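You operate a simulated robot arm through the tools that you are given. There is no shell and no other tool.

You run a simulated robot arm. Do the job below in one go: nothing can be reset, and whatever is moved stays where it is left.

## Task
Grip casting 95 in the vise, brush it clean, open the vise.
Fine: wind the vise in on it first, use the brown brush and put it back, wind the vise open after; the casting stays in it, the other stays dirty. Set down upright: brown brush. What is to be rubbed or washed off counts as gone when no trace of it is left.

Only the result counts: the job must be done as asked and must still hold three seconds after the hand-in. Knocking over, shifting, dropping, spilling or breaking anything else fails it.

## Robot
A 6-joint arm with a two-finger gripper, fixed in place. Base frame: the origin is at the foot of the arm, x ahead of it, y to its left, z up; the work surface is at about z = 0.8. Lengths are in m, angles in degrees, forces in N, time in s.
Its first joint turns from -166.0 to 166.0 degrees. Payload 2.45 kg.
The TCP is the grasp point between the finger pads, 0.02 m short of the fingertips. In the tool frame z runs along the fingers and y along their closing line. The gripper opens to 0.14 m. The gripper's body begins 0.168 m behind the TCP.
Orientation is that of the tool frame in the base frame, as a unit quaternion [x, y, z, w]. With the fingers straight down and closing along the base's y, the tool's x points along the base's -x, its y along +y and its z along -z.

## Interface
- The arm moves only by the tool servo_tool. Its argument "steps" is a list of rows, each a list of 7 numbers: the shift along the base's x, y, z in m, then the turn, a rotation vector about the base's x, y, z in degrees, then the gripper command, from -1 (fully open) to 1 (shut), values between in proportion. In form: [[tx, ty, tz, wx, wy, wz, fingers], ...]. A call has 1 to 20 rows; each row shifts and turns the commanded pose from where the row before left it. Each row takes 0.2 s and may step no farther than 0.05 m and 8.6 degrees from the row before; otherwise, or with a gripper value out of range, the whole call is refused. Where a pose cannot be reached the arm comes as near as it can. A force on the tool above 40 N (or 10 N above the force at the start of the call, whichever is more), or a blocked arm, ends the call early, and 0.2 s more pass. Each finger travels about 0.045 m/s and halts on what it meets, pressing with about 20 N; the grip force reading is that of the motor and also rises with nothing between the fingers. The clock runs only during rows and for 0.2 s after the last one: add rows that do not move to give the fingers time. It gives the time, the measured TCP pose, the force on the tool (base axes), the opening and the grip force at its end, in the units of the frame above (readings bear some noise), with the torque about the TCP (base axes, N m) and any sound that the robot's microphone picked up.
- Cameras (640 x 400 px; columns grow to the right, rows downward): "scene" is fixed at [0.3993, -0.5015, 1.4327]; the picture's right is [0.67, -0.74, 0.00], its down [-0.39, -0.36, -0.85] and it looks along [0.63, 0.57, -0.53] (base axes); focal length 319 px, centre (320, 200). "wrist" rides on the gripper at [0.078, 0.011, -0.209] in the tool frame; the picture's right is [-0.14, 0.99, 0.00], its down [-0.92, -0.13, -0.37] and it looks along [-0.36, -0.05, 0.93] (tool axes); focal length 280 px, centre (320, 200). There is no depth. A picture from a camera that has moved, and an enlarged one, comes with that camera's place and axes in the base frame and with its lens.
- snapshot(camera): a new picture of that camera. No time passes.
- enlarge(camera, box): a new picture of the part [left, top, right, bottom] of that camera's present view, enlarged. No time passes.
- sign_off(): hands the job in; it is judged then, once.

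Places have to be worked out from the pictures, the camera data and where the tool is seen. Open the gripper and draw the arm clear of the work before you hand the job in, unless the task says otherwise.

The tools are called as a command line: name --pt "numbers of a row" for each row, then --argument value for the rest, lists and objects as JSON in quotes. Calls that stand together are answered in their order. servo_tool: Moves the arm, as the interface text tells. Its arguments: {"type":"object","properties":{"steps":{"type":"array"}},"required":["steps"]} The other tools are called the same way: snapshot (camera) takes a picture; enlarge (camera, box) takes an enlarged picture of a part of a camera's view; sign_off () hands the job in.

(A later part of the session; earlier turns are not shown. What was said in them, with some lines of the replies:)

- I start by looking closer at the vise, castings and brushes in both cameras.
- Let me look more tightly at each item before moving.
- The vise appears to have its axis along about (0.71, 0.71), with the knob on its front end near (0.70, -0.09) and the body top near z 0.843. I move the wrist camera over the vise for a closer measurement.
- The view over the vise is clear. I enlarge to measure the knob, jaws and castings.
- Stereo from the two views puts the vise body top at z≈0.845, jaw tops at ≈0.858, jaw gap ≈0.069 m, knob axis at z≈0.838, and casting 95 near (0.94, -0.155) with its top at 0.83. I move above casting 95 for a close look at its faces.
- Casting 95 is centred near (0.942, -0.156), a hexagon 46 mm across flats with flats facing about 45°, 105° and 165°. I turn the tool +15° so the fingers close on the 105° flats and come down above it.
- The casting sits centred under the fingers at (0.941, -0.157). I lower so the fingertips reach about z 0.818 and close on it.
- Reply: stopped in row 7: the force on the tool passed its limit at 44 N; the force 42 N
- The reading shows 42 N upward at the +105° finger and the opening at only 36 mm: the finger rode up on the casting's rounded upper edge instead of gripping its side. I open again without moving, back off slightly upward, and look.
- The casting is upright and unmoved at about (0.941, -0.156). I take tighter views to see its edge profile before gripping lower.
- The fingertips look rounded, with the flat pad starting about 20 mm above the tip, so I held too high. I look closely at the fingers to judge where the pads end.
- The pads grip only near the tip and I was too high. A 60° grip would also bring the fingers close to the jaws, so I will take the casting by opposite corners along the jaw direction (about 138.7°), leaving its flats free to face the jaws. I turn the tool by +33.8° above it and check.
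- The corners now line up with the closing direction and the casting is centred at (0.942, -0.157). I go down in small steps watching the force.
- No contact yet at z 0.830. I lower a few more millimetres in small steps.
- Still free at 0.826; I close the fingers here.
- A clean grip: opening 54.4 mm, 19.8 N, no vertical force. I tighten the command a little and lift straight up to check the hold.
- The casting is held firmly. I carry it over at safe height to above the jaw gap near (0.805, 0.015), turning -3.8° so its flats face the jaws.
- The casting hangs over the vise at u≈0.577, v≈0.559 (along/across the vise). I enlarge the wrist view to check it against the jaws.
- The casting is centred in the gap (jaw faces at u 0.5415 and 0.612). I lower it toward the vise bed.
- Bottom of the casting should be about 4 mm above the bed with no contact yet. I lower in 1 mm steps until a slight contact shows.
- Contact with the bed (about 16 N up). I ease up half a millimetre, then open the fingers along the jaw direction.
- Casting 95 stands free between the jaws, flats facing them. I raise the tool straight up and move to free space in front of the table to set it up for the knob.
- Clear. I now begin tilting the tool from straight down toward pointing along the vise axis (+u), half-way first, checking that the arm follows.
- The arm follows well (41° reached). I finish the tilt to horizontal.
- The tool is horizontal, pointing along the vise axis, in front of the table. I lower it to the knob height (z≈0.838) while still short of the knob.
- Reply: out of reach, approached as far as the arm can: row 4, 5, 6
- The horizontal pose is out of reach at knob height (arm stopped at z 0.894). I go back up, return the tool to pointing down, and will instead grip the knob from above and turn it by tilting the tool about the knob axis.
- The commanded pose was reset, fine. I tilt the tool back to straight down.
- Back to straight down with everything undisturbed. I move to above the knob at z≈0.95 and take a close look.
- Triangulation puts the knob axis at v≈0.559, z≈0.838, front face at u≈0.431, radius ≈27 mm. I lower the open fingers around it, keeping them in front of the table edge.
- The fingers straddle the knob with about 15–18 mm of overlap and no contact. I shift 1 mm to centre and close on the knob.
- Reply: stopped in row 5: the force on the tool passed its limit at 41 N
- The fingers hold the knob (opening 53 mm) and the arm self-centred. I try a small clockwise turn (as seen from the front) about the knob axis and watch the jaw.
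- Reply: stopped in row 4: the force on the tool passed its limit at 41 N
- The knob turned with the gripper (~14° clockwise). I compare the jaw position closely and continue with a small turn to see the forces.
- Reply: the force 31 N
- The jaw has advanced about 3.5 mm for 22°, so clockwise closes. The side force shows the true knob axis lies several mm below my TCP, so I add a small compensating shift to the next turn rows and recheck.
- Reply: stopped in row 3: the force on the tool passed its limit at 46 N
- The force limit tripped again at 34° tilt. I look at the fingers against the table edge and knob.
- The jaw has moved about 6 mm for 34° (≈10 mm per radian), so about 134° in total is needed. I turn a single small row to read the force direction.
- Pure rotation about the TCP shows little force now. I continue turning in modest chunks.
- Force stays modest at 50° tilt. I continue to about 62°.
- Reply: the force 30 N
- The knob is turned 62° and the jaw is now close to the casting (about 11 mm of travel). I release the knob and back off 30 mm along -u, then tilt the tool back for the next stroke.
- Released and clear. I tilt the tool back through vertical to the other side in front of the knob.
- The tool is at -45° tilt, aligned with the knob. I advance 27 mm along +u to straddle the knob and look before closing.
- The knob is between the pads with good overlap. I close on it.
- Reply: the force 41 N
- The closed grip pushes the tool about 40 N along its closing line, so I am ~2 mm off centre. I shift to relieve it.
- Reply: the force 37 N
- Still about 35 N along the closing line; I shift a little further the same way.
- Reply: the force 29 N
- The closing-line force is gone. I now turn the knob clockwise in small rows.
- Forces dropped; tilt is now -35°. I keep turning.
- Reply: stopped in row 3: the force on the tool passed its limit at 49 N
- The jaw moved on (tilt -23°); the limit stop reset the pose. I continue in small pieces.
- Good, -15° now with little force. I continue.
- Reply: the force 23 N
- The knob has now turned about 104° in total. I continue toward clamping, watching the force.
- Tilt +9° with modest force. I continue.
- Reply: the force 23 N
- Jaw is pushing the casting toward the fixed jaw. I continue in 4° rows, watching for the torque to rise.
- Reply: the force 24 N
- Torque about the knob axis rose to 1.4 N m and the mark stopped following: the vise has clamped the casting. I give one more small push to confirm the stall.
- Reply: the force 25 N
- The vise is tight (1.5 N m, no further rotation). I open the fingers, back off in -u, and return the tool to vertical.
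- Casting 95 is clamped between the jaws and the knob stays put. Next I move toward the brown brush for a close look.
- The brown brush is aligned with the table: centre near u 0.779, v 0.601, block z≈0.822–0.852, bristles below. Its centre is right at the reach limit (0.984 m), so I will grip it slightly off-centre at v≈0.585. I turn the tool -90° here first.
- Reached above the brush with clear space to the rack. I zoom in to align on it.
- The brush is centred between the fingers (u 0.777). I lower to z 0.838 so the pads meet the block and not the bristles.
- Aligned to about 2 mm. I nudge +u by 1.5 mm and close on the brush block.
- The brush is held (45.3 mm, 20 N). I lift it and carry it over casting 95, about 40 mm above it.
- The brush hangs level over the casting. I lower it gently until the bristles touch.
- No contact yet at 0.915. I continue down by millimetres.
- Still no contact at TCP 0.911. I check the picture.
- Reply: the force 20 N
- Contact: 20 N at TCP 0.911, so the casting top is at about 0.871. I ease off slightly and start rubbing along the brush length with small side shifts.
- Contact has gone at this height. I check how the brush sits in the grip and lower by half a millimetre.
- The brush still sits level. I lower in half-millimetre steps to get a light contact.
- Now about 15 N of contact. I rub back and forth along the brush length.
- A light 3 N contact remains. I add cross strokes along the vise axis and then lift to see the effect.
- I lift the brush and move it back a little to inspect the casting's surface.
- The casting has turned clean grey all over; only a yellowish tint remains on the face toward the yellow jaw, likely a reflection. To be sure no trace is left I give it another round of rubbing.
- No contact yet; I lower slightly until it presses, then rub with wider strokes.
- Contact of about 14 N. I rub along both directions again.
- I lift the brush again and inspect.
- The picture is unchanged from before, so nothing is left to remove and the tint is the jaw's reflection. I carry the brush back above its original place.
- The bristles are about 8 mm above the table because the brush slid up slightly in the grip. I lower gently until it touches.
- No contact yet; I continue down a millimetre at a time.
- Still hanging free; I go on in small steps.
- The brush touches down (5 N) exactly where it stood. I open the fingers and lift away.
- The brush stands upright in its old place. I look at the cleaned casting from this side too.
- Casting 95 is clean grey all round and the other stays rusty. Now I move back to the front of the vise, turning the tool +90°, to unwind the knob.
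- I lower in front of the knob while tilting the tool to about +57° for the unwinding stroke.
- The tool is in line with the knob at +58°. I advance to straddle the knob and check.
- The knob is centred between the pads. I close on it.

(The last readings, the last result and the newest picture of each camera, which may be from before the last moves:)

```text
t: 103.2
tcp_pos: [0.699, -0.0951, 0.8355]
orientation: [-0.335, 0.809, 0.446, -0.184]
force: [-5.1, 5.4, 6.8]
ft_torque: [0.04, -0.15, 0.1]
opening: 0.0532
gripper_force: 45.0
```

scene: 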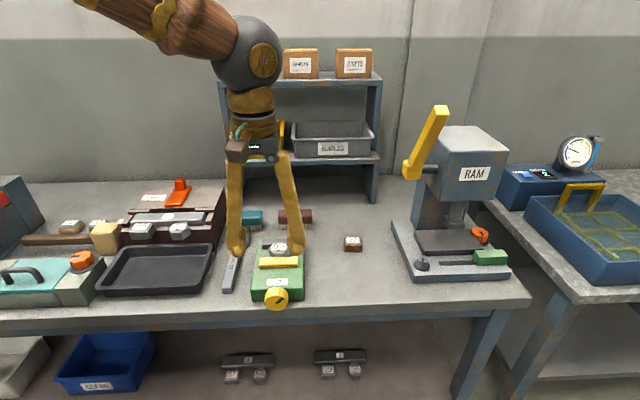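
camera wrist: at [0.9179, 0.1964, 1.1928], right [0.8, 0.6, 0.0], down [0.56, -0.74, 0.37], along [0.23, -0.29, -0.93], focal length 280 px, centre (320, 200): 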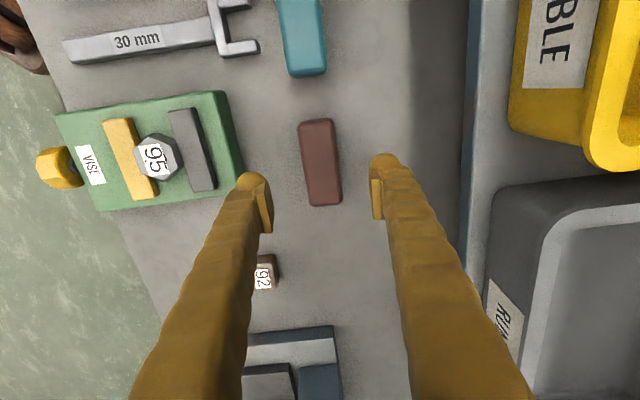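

Well centred (small forces). I start turning counter-clockwise to unwind.

servo_tool --pt "0 0 0 -2.83 -2.83 0 0.6" --pt "0 0 0 -2.83 -2.83 0 0.6" --pt "0 0 0 -2.83 -2.83 0 0.6"

enlarge --camera "scene" --box '[235, 225, 345, 325]'

```text
t: 104.0
tcp_pos: [0.6996, -0.0952, 0.8366]
orientation: [-0.354, 0.852, 0.357, -0.148]
force: [-11.8, -1.3, 25.6]
ft_torque: [0.34, -0.2, 0.59]
opening: 0.0533
gripper_force: 45.2
```

```text
4.00 times, centred on (290, 275) of scene
camera zoom: at [0.3993, -0.5015, 1.4327], right [0.67, -0.74, 0.0], down [-0.39, -0.36, -0.85], along [0.63, 0.57, -0.53], focal length 1277 px, centre (440, -100)
```

zoom: 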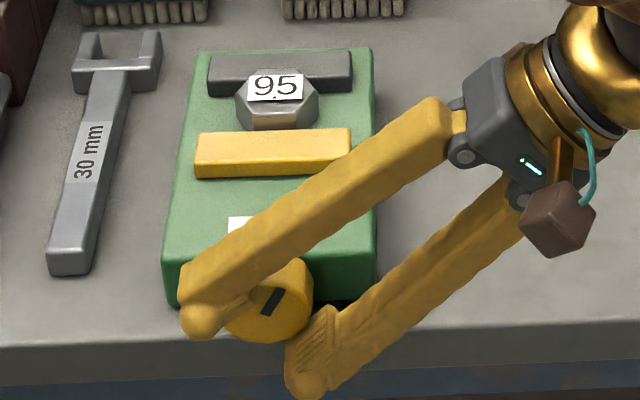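

The jaw is backing off the casting. I continue unwinding.

servo_tool --pt "0 0 0.001 -2.83 -2.83 0 0.6" --pt "0 0 0.0005 -2.83 -2.83 0 0.6" --pt "0 0 0 -2.83 -2.83 0 0.6"

```text
t: 104.8
tcp_pos: [0.6996, -0.0936, 0.8357]
orientation: [-0.366, 0.884, 0.267, -0.11]
force: [-31.7, -7.5, 0.6]
ft_torque: [0.14, -0.06, 0.59]
opening: 0.0531
gripper_force: 44.8
```

Turned to 34°. I relieve the side force by a millimetre and continue.

servo_tool --pt "-0.0012 -0.0003 0 -2.83 -2.83 0 0.6" --pt "-0.0003 0 0 -2.83 -2.83 0 0.6" --pt "0 0 0 -2.83 -2.83 0 0.6"

```text
t: 105.7
tcp_pos: [0.699, -0.0946, 0.8363]
orientation: [-0.375, 0.908, 0.174, -0.071]
force: [-6.7, 20.9, -16.7]
ft_torque: [0.23, -0.11, 0.35]
opening: 0.0532
gripper_force: 44.6
```

Now at 22°. I continue with a slight relief shift.

servo_tool --pt "-0.0004 0.0004 -0.0006 -2.83 -2.83 0 0.6" --pt "0 0 0 -2.83 -2.83 0 0.6" --pt "0 0 0 -2.83 -2.83 0 0.6"

enlarge --camera "scene" --box '[235, 225, 345, 325]'

```text
t: 106.5
tcp_pos: [0.6984, -0.094, 0.8358]
orientation: [-0.382, 0.921, 0.077, -0.031]
force: [0.1, 32.6, 10.2]
ft_torque: [0.22, -0.07, -0.01]
opening: 0.053
gripper_force: 44.9
```

```text
4.00 times, centred on (290, 275) of scene
camera zoom: at [0.3993, -0.5015, 1.4327], right [0.67, -0.74, 0.0], down [-0.39, -0.36, -0.85], along [0.63, 0.57, -0.53], focal length 1277 px, centre (440, -100)
```

zoom: 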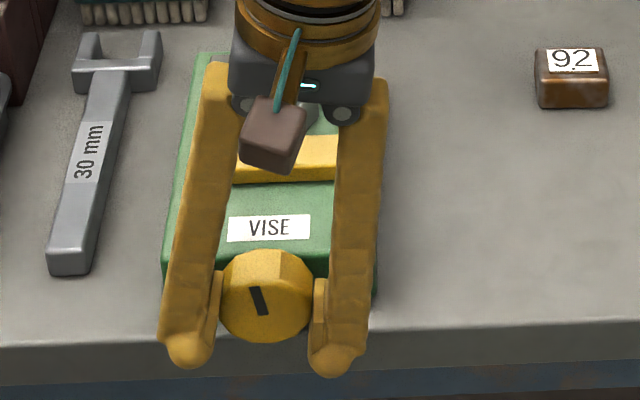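

The mark follows to about 11 o'clock. I relieve the lateral force and go on.

servo_tool --pt "0 0.0012 0.0003 -2.83 -2.83 0 0.6" --pt "0 0 0 -2.83 -2.83 0 0.6" --pt "0 0 0 -2.83 -2.83 0 0.6"

```text
t: 107.2
tcp_pos: [0.6981, -0.0944, 0.8368]
orientation: [-0.383, 0.924, -0.02, 0.009]
force: [13.3, 3.2, -5.8]
ft_torque: [-0.17, 0.16, 0.85]
opening: 0.0532
gripper_force: 45.0
```

Tilt is -2.5° with low force; I keep unwinding.

servo_tool --pt "0 0 0 -2.83 -2.83 0 0.6" --pt "0 0 0 -2.83 -2.83 0 0.6" --pt "0 0 0 -2.83 -2.83 0 0.6"

servo_tool --pt "0 0 0 -2.83 -2.83 0 0.6" --pt "0 0 0 -2.83 -2.83 0 0.6" --pt "0 0 0 -2.83 -2.83 0 0.6"

enlarge --camera "scene" --box '[235, 225, 345, 325]'

```text
t: 108.0
tcp_pos: [0.6966, -0.0937, 0.8365]
orientation: [-0.38, 0.917, -0.115, 0.048]
force: [21.0, -0.3, -19.4]
ft_torque: [-0.18, 0.23, 0.14]
opening: 0.0531
gripper_force: 44.6
```

```text
t: 108.5
tcp_pos: [0.6973, -0.0945, 0.8357]
orientation: [-0.378, 0.913, -0.143, 0.06]
force: [7.7, 0.9, -9.2]
ft_torque: [-0.22, 0.21, 0.32]
opening: 0.0531
gripper_force: 44.9
stopped in row 2: the force on the tool passed its limit at 45 N (the readings are from after the stop); the commanded pose is now the measured one
```

```text
4.00 times, centred on (290, 275) of scene
camera zoom: at [0.3993, -0.5015, 1.4327], right [0.67, -0.74, 0.0], down [-0.39, -0.36, -0.85], along [0.63, 0.57, -0.53], focal length 1277 px, centre (440, -100)
```

zoom: 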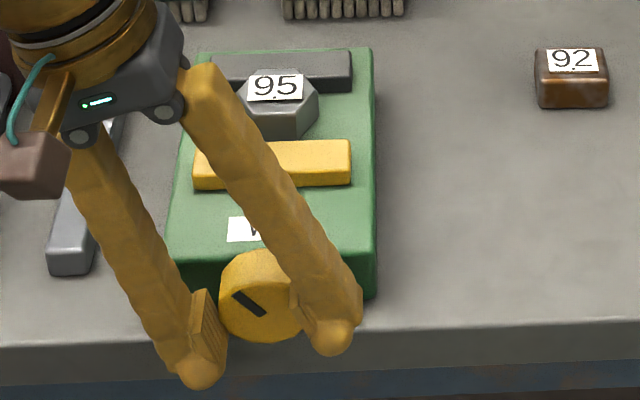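

The jaw is well back off the casting. I continue the stroke in short sets.

servo_tool --pt "0 0 0 -2.83 -2.83 0 0.6" --pt "0 0 0 -2.83 -2.83 0 0.6"

servo_tool --pt "0 0 0 -2.83 -2.83 0 0.6" --pt "0 0 0 -2.83 -2.83 0 0.6"

servo_tool --pt "0 0 0 -2.83 -2.83 0 0.6" --pt "0 0 0 -2.83 -2.83 0 0.6"

```text
t: 109.1
tcp_pos: [0.6975, -0.0932, 0.837]
orientation: [-0.374, 0.9, -0.207, 0.085]
force: [14.4, 4.9, -12.7]
ft_torque: [-0.58, 0.61, 0.75]
opening: 0.0528
gripper_force: 44.7
```

```text
t: 109.7
tcp_pos: [0.6978, -0.0936, 0.8364]
orientation: [-0.367, 0.883, -0.269, 0.111]
force: [9.3, 14.4, -5.0]
ft_torque: [-0.33, 0.33, 0.21]
opening: 0.0529
gripper_force: 44.7
```

```text
t: 110.3
tcp_pos: [0.6985, -0.093, 0.8364]
orientation: [-0.359, 0.862, -0.331, 0.135]
force: [6.2, 18.5, -14.2]
ft_torque: [-0.36, 0.47, 0.54]
opening: 0.0531
gripper_force: 44.8
```

Tilt -42° with moderate forces; I continue further.

servo_tool --pt "0.0003 0.0003 0 -2.83 -2.83 0 0.6" --pt "0 0 0 -2.83 -2.83 0 0.6"

servo_tool --pt "0 0 0 -2.83 -2.83 0 0.6" --pt "0 0 0 -2.83 -2.83 0 0.6"

enlarge --camera "scene" --box '[235, 225, 345, 325]'

```text
t: 110.9
tcp_pos: [0.6973, -0.0929, 0.8361]
orientation: [-0.348, 0.838, -0.389, 0.16]
force: [-6.4, 23.1, -10.9]
ft_torque: [-0.2, 0.21, 0.11]
opening: 0.0529
gripper_force: 45.1
```

```text
t: 111.5
tcp_pos: [0.6984, -0.0932, 0.8348]
orientation: [-0.335, 0.809, -0.446, 0.184]
force: [-7.6, 16.7, -28.8]
ft_torque: [-0.58, 0.66, 0.26]
opening: 0.053
gripper_force: 44.3
```

```text
4.00 times, centred on (290, 275) of scene
camera zoom: at [0.3993, -0.5015, 1.4327], right [0.67, -0.74, 0.0], down [-0.39, -0.36, -0.85], along [0.63, 0.57, -0.53], focal length 1277 px, centre (440, -100)
```

zoom: 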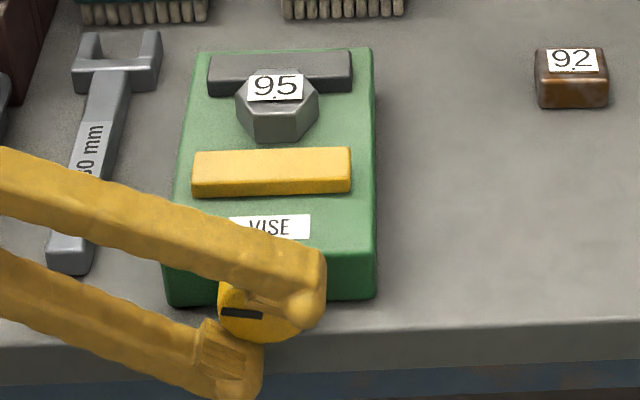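

The mark is nearly back at 9 o'clock and the jaw nearly at its original position. I try a few more degrees.

servo_tool --pt "0 0 -0.0005 -2.83 -2.83 0 0.6" --pt "0 0 0 -2.83 -2.83 0 0.6"

servo_tool --pt "0 0 -0.0005 -2.83 -2.83 0 0.6" --pt "0 0 0 -2.12 -2.12 0 0.6"

enlarge --camera "scene" --box '[235, 225, 345, 325]'

```text
t: 112.1
tcp_pos: [0.6987, -0.0929, 0.8346]
orientation: [-0.322, 0.776, -0.501, 0.207]
force: [-14.1, 13.4, -28.7]
ft_torque: [-0.66, 0.71, 0.15]
opening: 0.0529
gripper_force: 45.0
```

```text
t: 112.7
tcp_pos: [0.6971, -0.093, 0.8355]
orientation: [-0.307, 0.744, -0.549, 0.227]
force: [7.7, -16.3, -30.4]
ft_torque: [0.01, 1.06, -0.39]
opening: 0.0529
gripper_force: 45.5
```

```text
4.00 times, centred on (290, 275) of scene
camera zoom: at [0.3993, -0.5015, 1.4327], right [0.67, -0.74, 0.0], down [-0.39, -0.36, -0.85], along [0.63, 0.57, -0.53], focal length 1277 px, centre (440, -100)
```

zoom: 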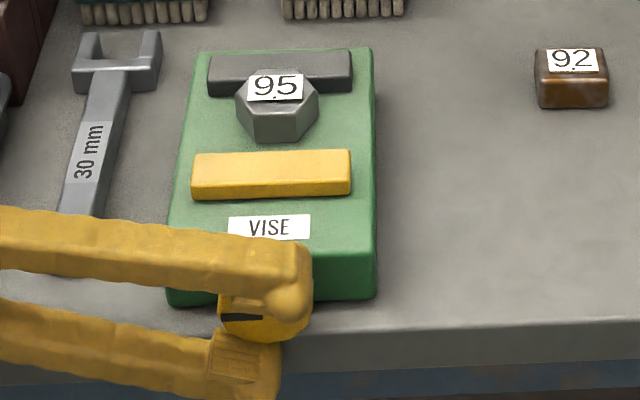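

The mark is back at 9 o'clock and the jaw is fully open at its original place, with torque rising at the end stop. I release the knob, back off, and raise the tool upright.

servo_tool --pt "0 0 0 0 0 0 0.2" --pt "0 0 0 0 0 0 -0.05" --pt "0 0 0 0 0 0 -0.15" --pt "0 0 0 0 0 0 -0.15" --pt "-0.007 -0.007 0 0 0 0 -0.15" --pt "-0.014 -0.014 0 0 0 0 -0.15" --pt "-0.01 -0.01 0 0 0 0 -0.15" --pt "0 0 0.01 5.5 5.5 0 -0.15" --pt "0 0 0.02 5.8 5.8 0 -0.15" --pt "0 0 0.03 5.8 5.8 0 -0.15" --pt "0 0 0.03 5.8 5.8 0 -0.15" --pt "0 0 0.03 5.8 5.8 0 -0.15" --pt "0 0 0.03 5.8 5.8 0 -0.15" --pt "0 0 0.03 5.8 5.8 0 -0.15" --pt "0 0 0.03 5.8 5.8 0 -0.15" --pt "0 0 0.03 5.6 5.6 0 -0.15" --pt "0 0 0 0 0 0 -0.15"

snapshot --camera "scene"

enlarge --camera "scene" --box '[235, 225, 345, 325]'

snapshot --camera "wrist"

```text
t: 116.3
tcp_pos: [0.6971, -0.1149, 1.0761]
orientation: [-0.383, 0.924, 0.002, -0.002]
force: [-0.6, 0.0, -0.5]
ft_torque: [-0.01, 0.01, 0.01]
opening: 0.0804
gripper_force: 0.0
out of reach, approached as far as the arm can: row 5, 6, 7
```

```text
taken
```

scene: 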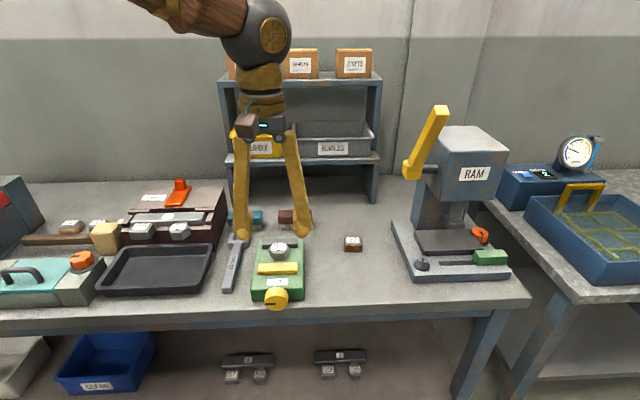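

```text
4.00 times, centred on (290, 275) of scene
camera zoom: at [0.3993, -0.5015, 1.4327], right [0.67, -0.74, 0.0], down [-0.39, -0.36, -0.85], along [0.63, 0.57, -0.53], focal length 1277 px, centre (440, -100)
```

zoom: 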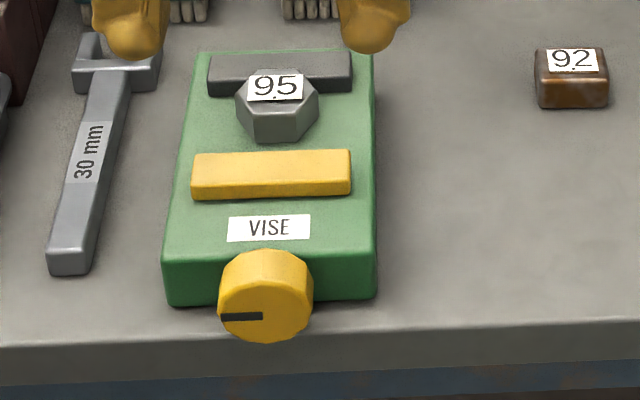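

```text
taken
camera wrist: at [0.6336, -0.1644, 1.2847], right [-0.6, 0.8, 0.01], down [0.74, 0.56, 0.37], along [0.29, 0.23, -0.93], focal length 280 px, centre (320, 200)
```

wrist: 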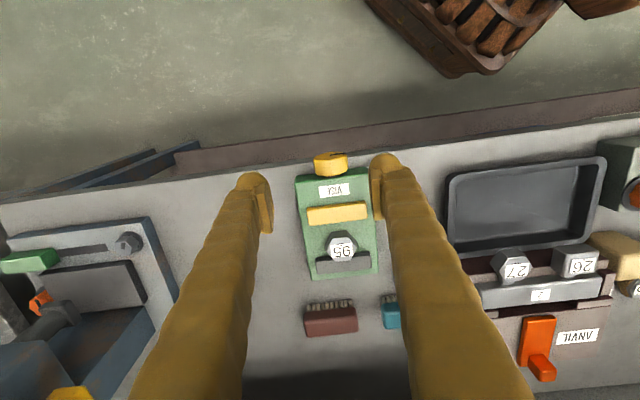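

The vise is open with casting 95 clean in it, the brush upright in place, and nothing else moved. I do a final close check and move the arm well clear.

servo_tool --pt "-0.02 -0.02 0.03 0 0 0 -0.5" --pt "-0.02 -0.02 0.03 0 0 0 -1" --pt "0 0 0.03 0 0 0 -1" --pt "0 0 0 0 0 0 -1" --pt "0 0 0 0 0 0 -1"

enlarge --camera "scene" --box '[255, 200, 315, 275]'

enlarge --camera "scene" --box '[200, 190, 400, 320]'

enlarge --camera "wrist" --box '[280, 140, 400, 250]'

```text
t: 117.5
tcp_pos: [0.6589, -0.1546, 1.1635]
orientation: [-0.384, 0.924, 0.001, 0.0]
force: [0.2, -0.3, 0.4]
ft_torque: [0.0, 0.01, 0.01]
opening: 0.1401
gripper_force: 0.0
```

```text
5.33 times, centred on (285, 238) of scene
camera zoom: at [0.3993, -0.5015, 1.4327], right [0.67, -0.74, 0.0], down [-0.39, -0.36, -0.85], along [0.63, 0.57, -0.53], focal length 1703 px, centre (507, 0)
```

zoom: 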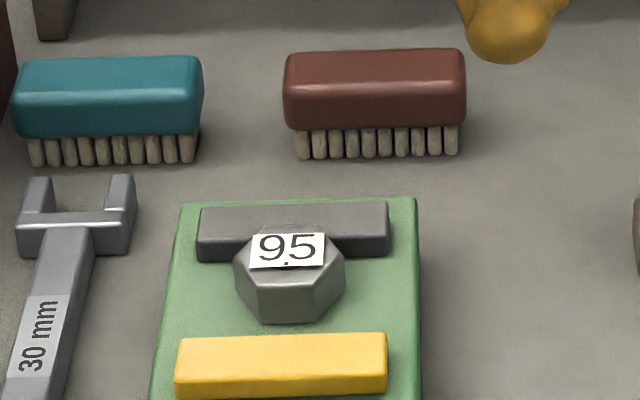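

```text
3.08 times, centred on (300, 255) of scene
camera zoom: at [0.3993, -0.5015, 1.4327], right [0.67, -0.74, 0.0], down [-0.39, -0.36, -0.85], along [0.63, 0.57, -0.53], focal length 983 px, centre (382, 31)
```

zoom: 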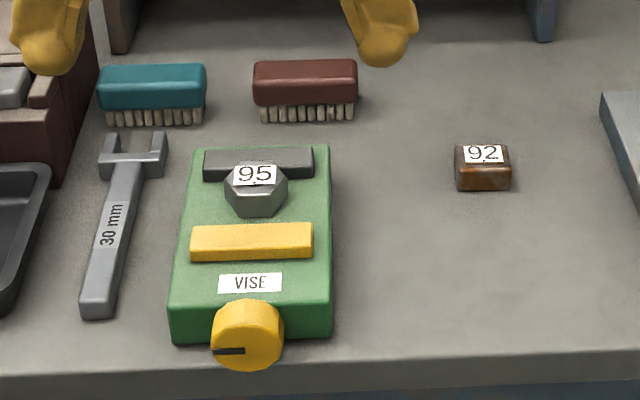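

```text
3.64 times, centred on (340, 195) of wrist
camera zoom: at [0.5951, -0.2041, 1.373], right [-0.6, 0.8, 0.0], down [0.74, 0.56, 0.37], along [0.29, 0.22, -0.93], focal length 1020 px, centre (247, 218)
```

zoom: 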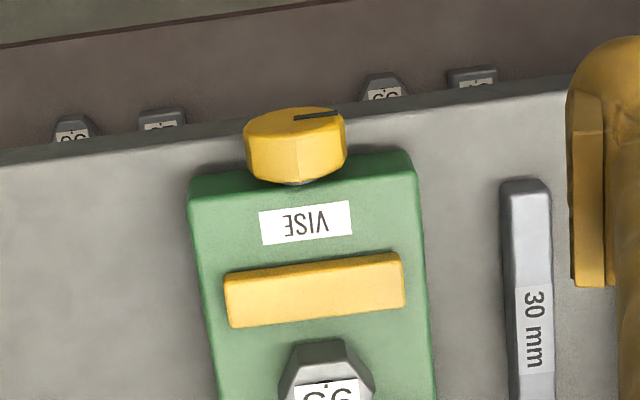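

With the jaw drawn back, casting 95's front face shows plain grey, so the tint was only a reflection. The vise is open with the casting in it, the brown brush stands upright in its place, casting 92 is still dirty, and the gripper is open and clear. I hand the job in.

sign_off

```text
The job is handed in.
```

Casting 95 was clamped in the vise, brushed clean all round with the brown brush, and the vise wound fully open again. I've handed the job in, but no verdict has come back yet.

- **Casting 95:** it is still in the open vise. The last pictures show plain grey metal with no rust left.
- **Brown brush:** it stands upright in its original place.
- **Casting 92:** it was not brushed and is still rusty where it stood.
- **Everything else:** the wrench, the other brush and the vise body look unmoved. The gripper is open and the arm is clear of the work.

My first attempt to pick up casting 95 held it too high and pressed on it with about 44 N. It stayed upright and did not move, and I then took it lower by its corners. The arm could not reach the vise knob straight on, so I turned it from above in several short strokes.
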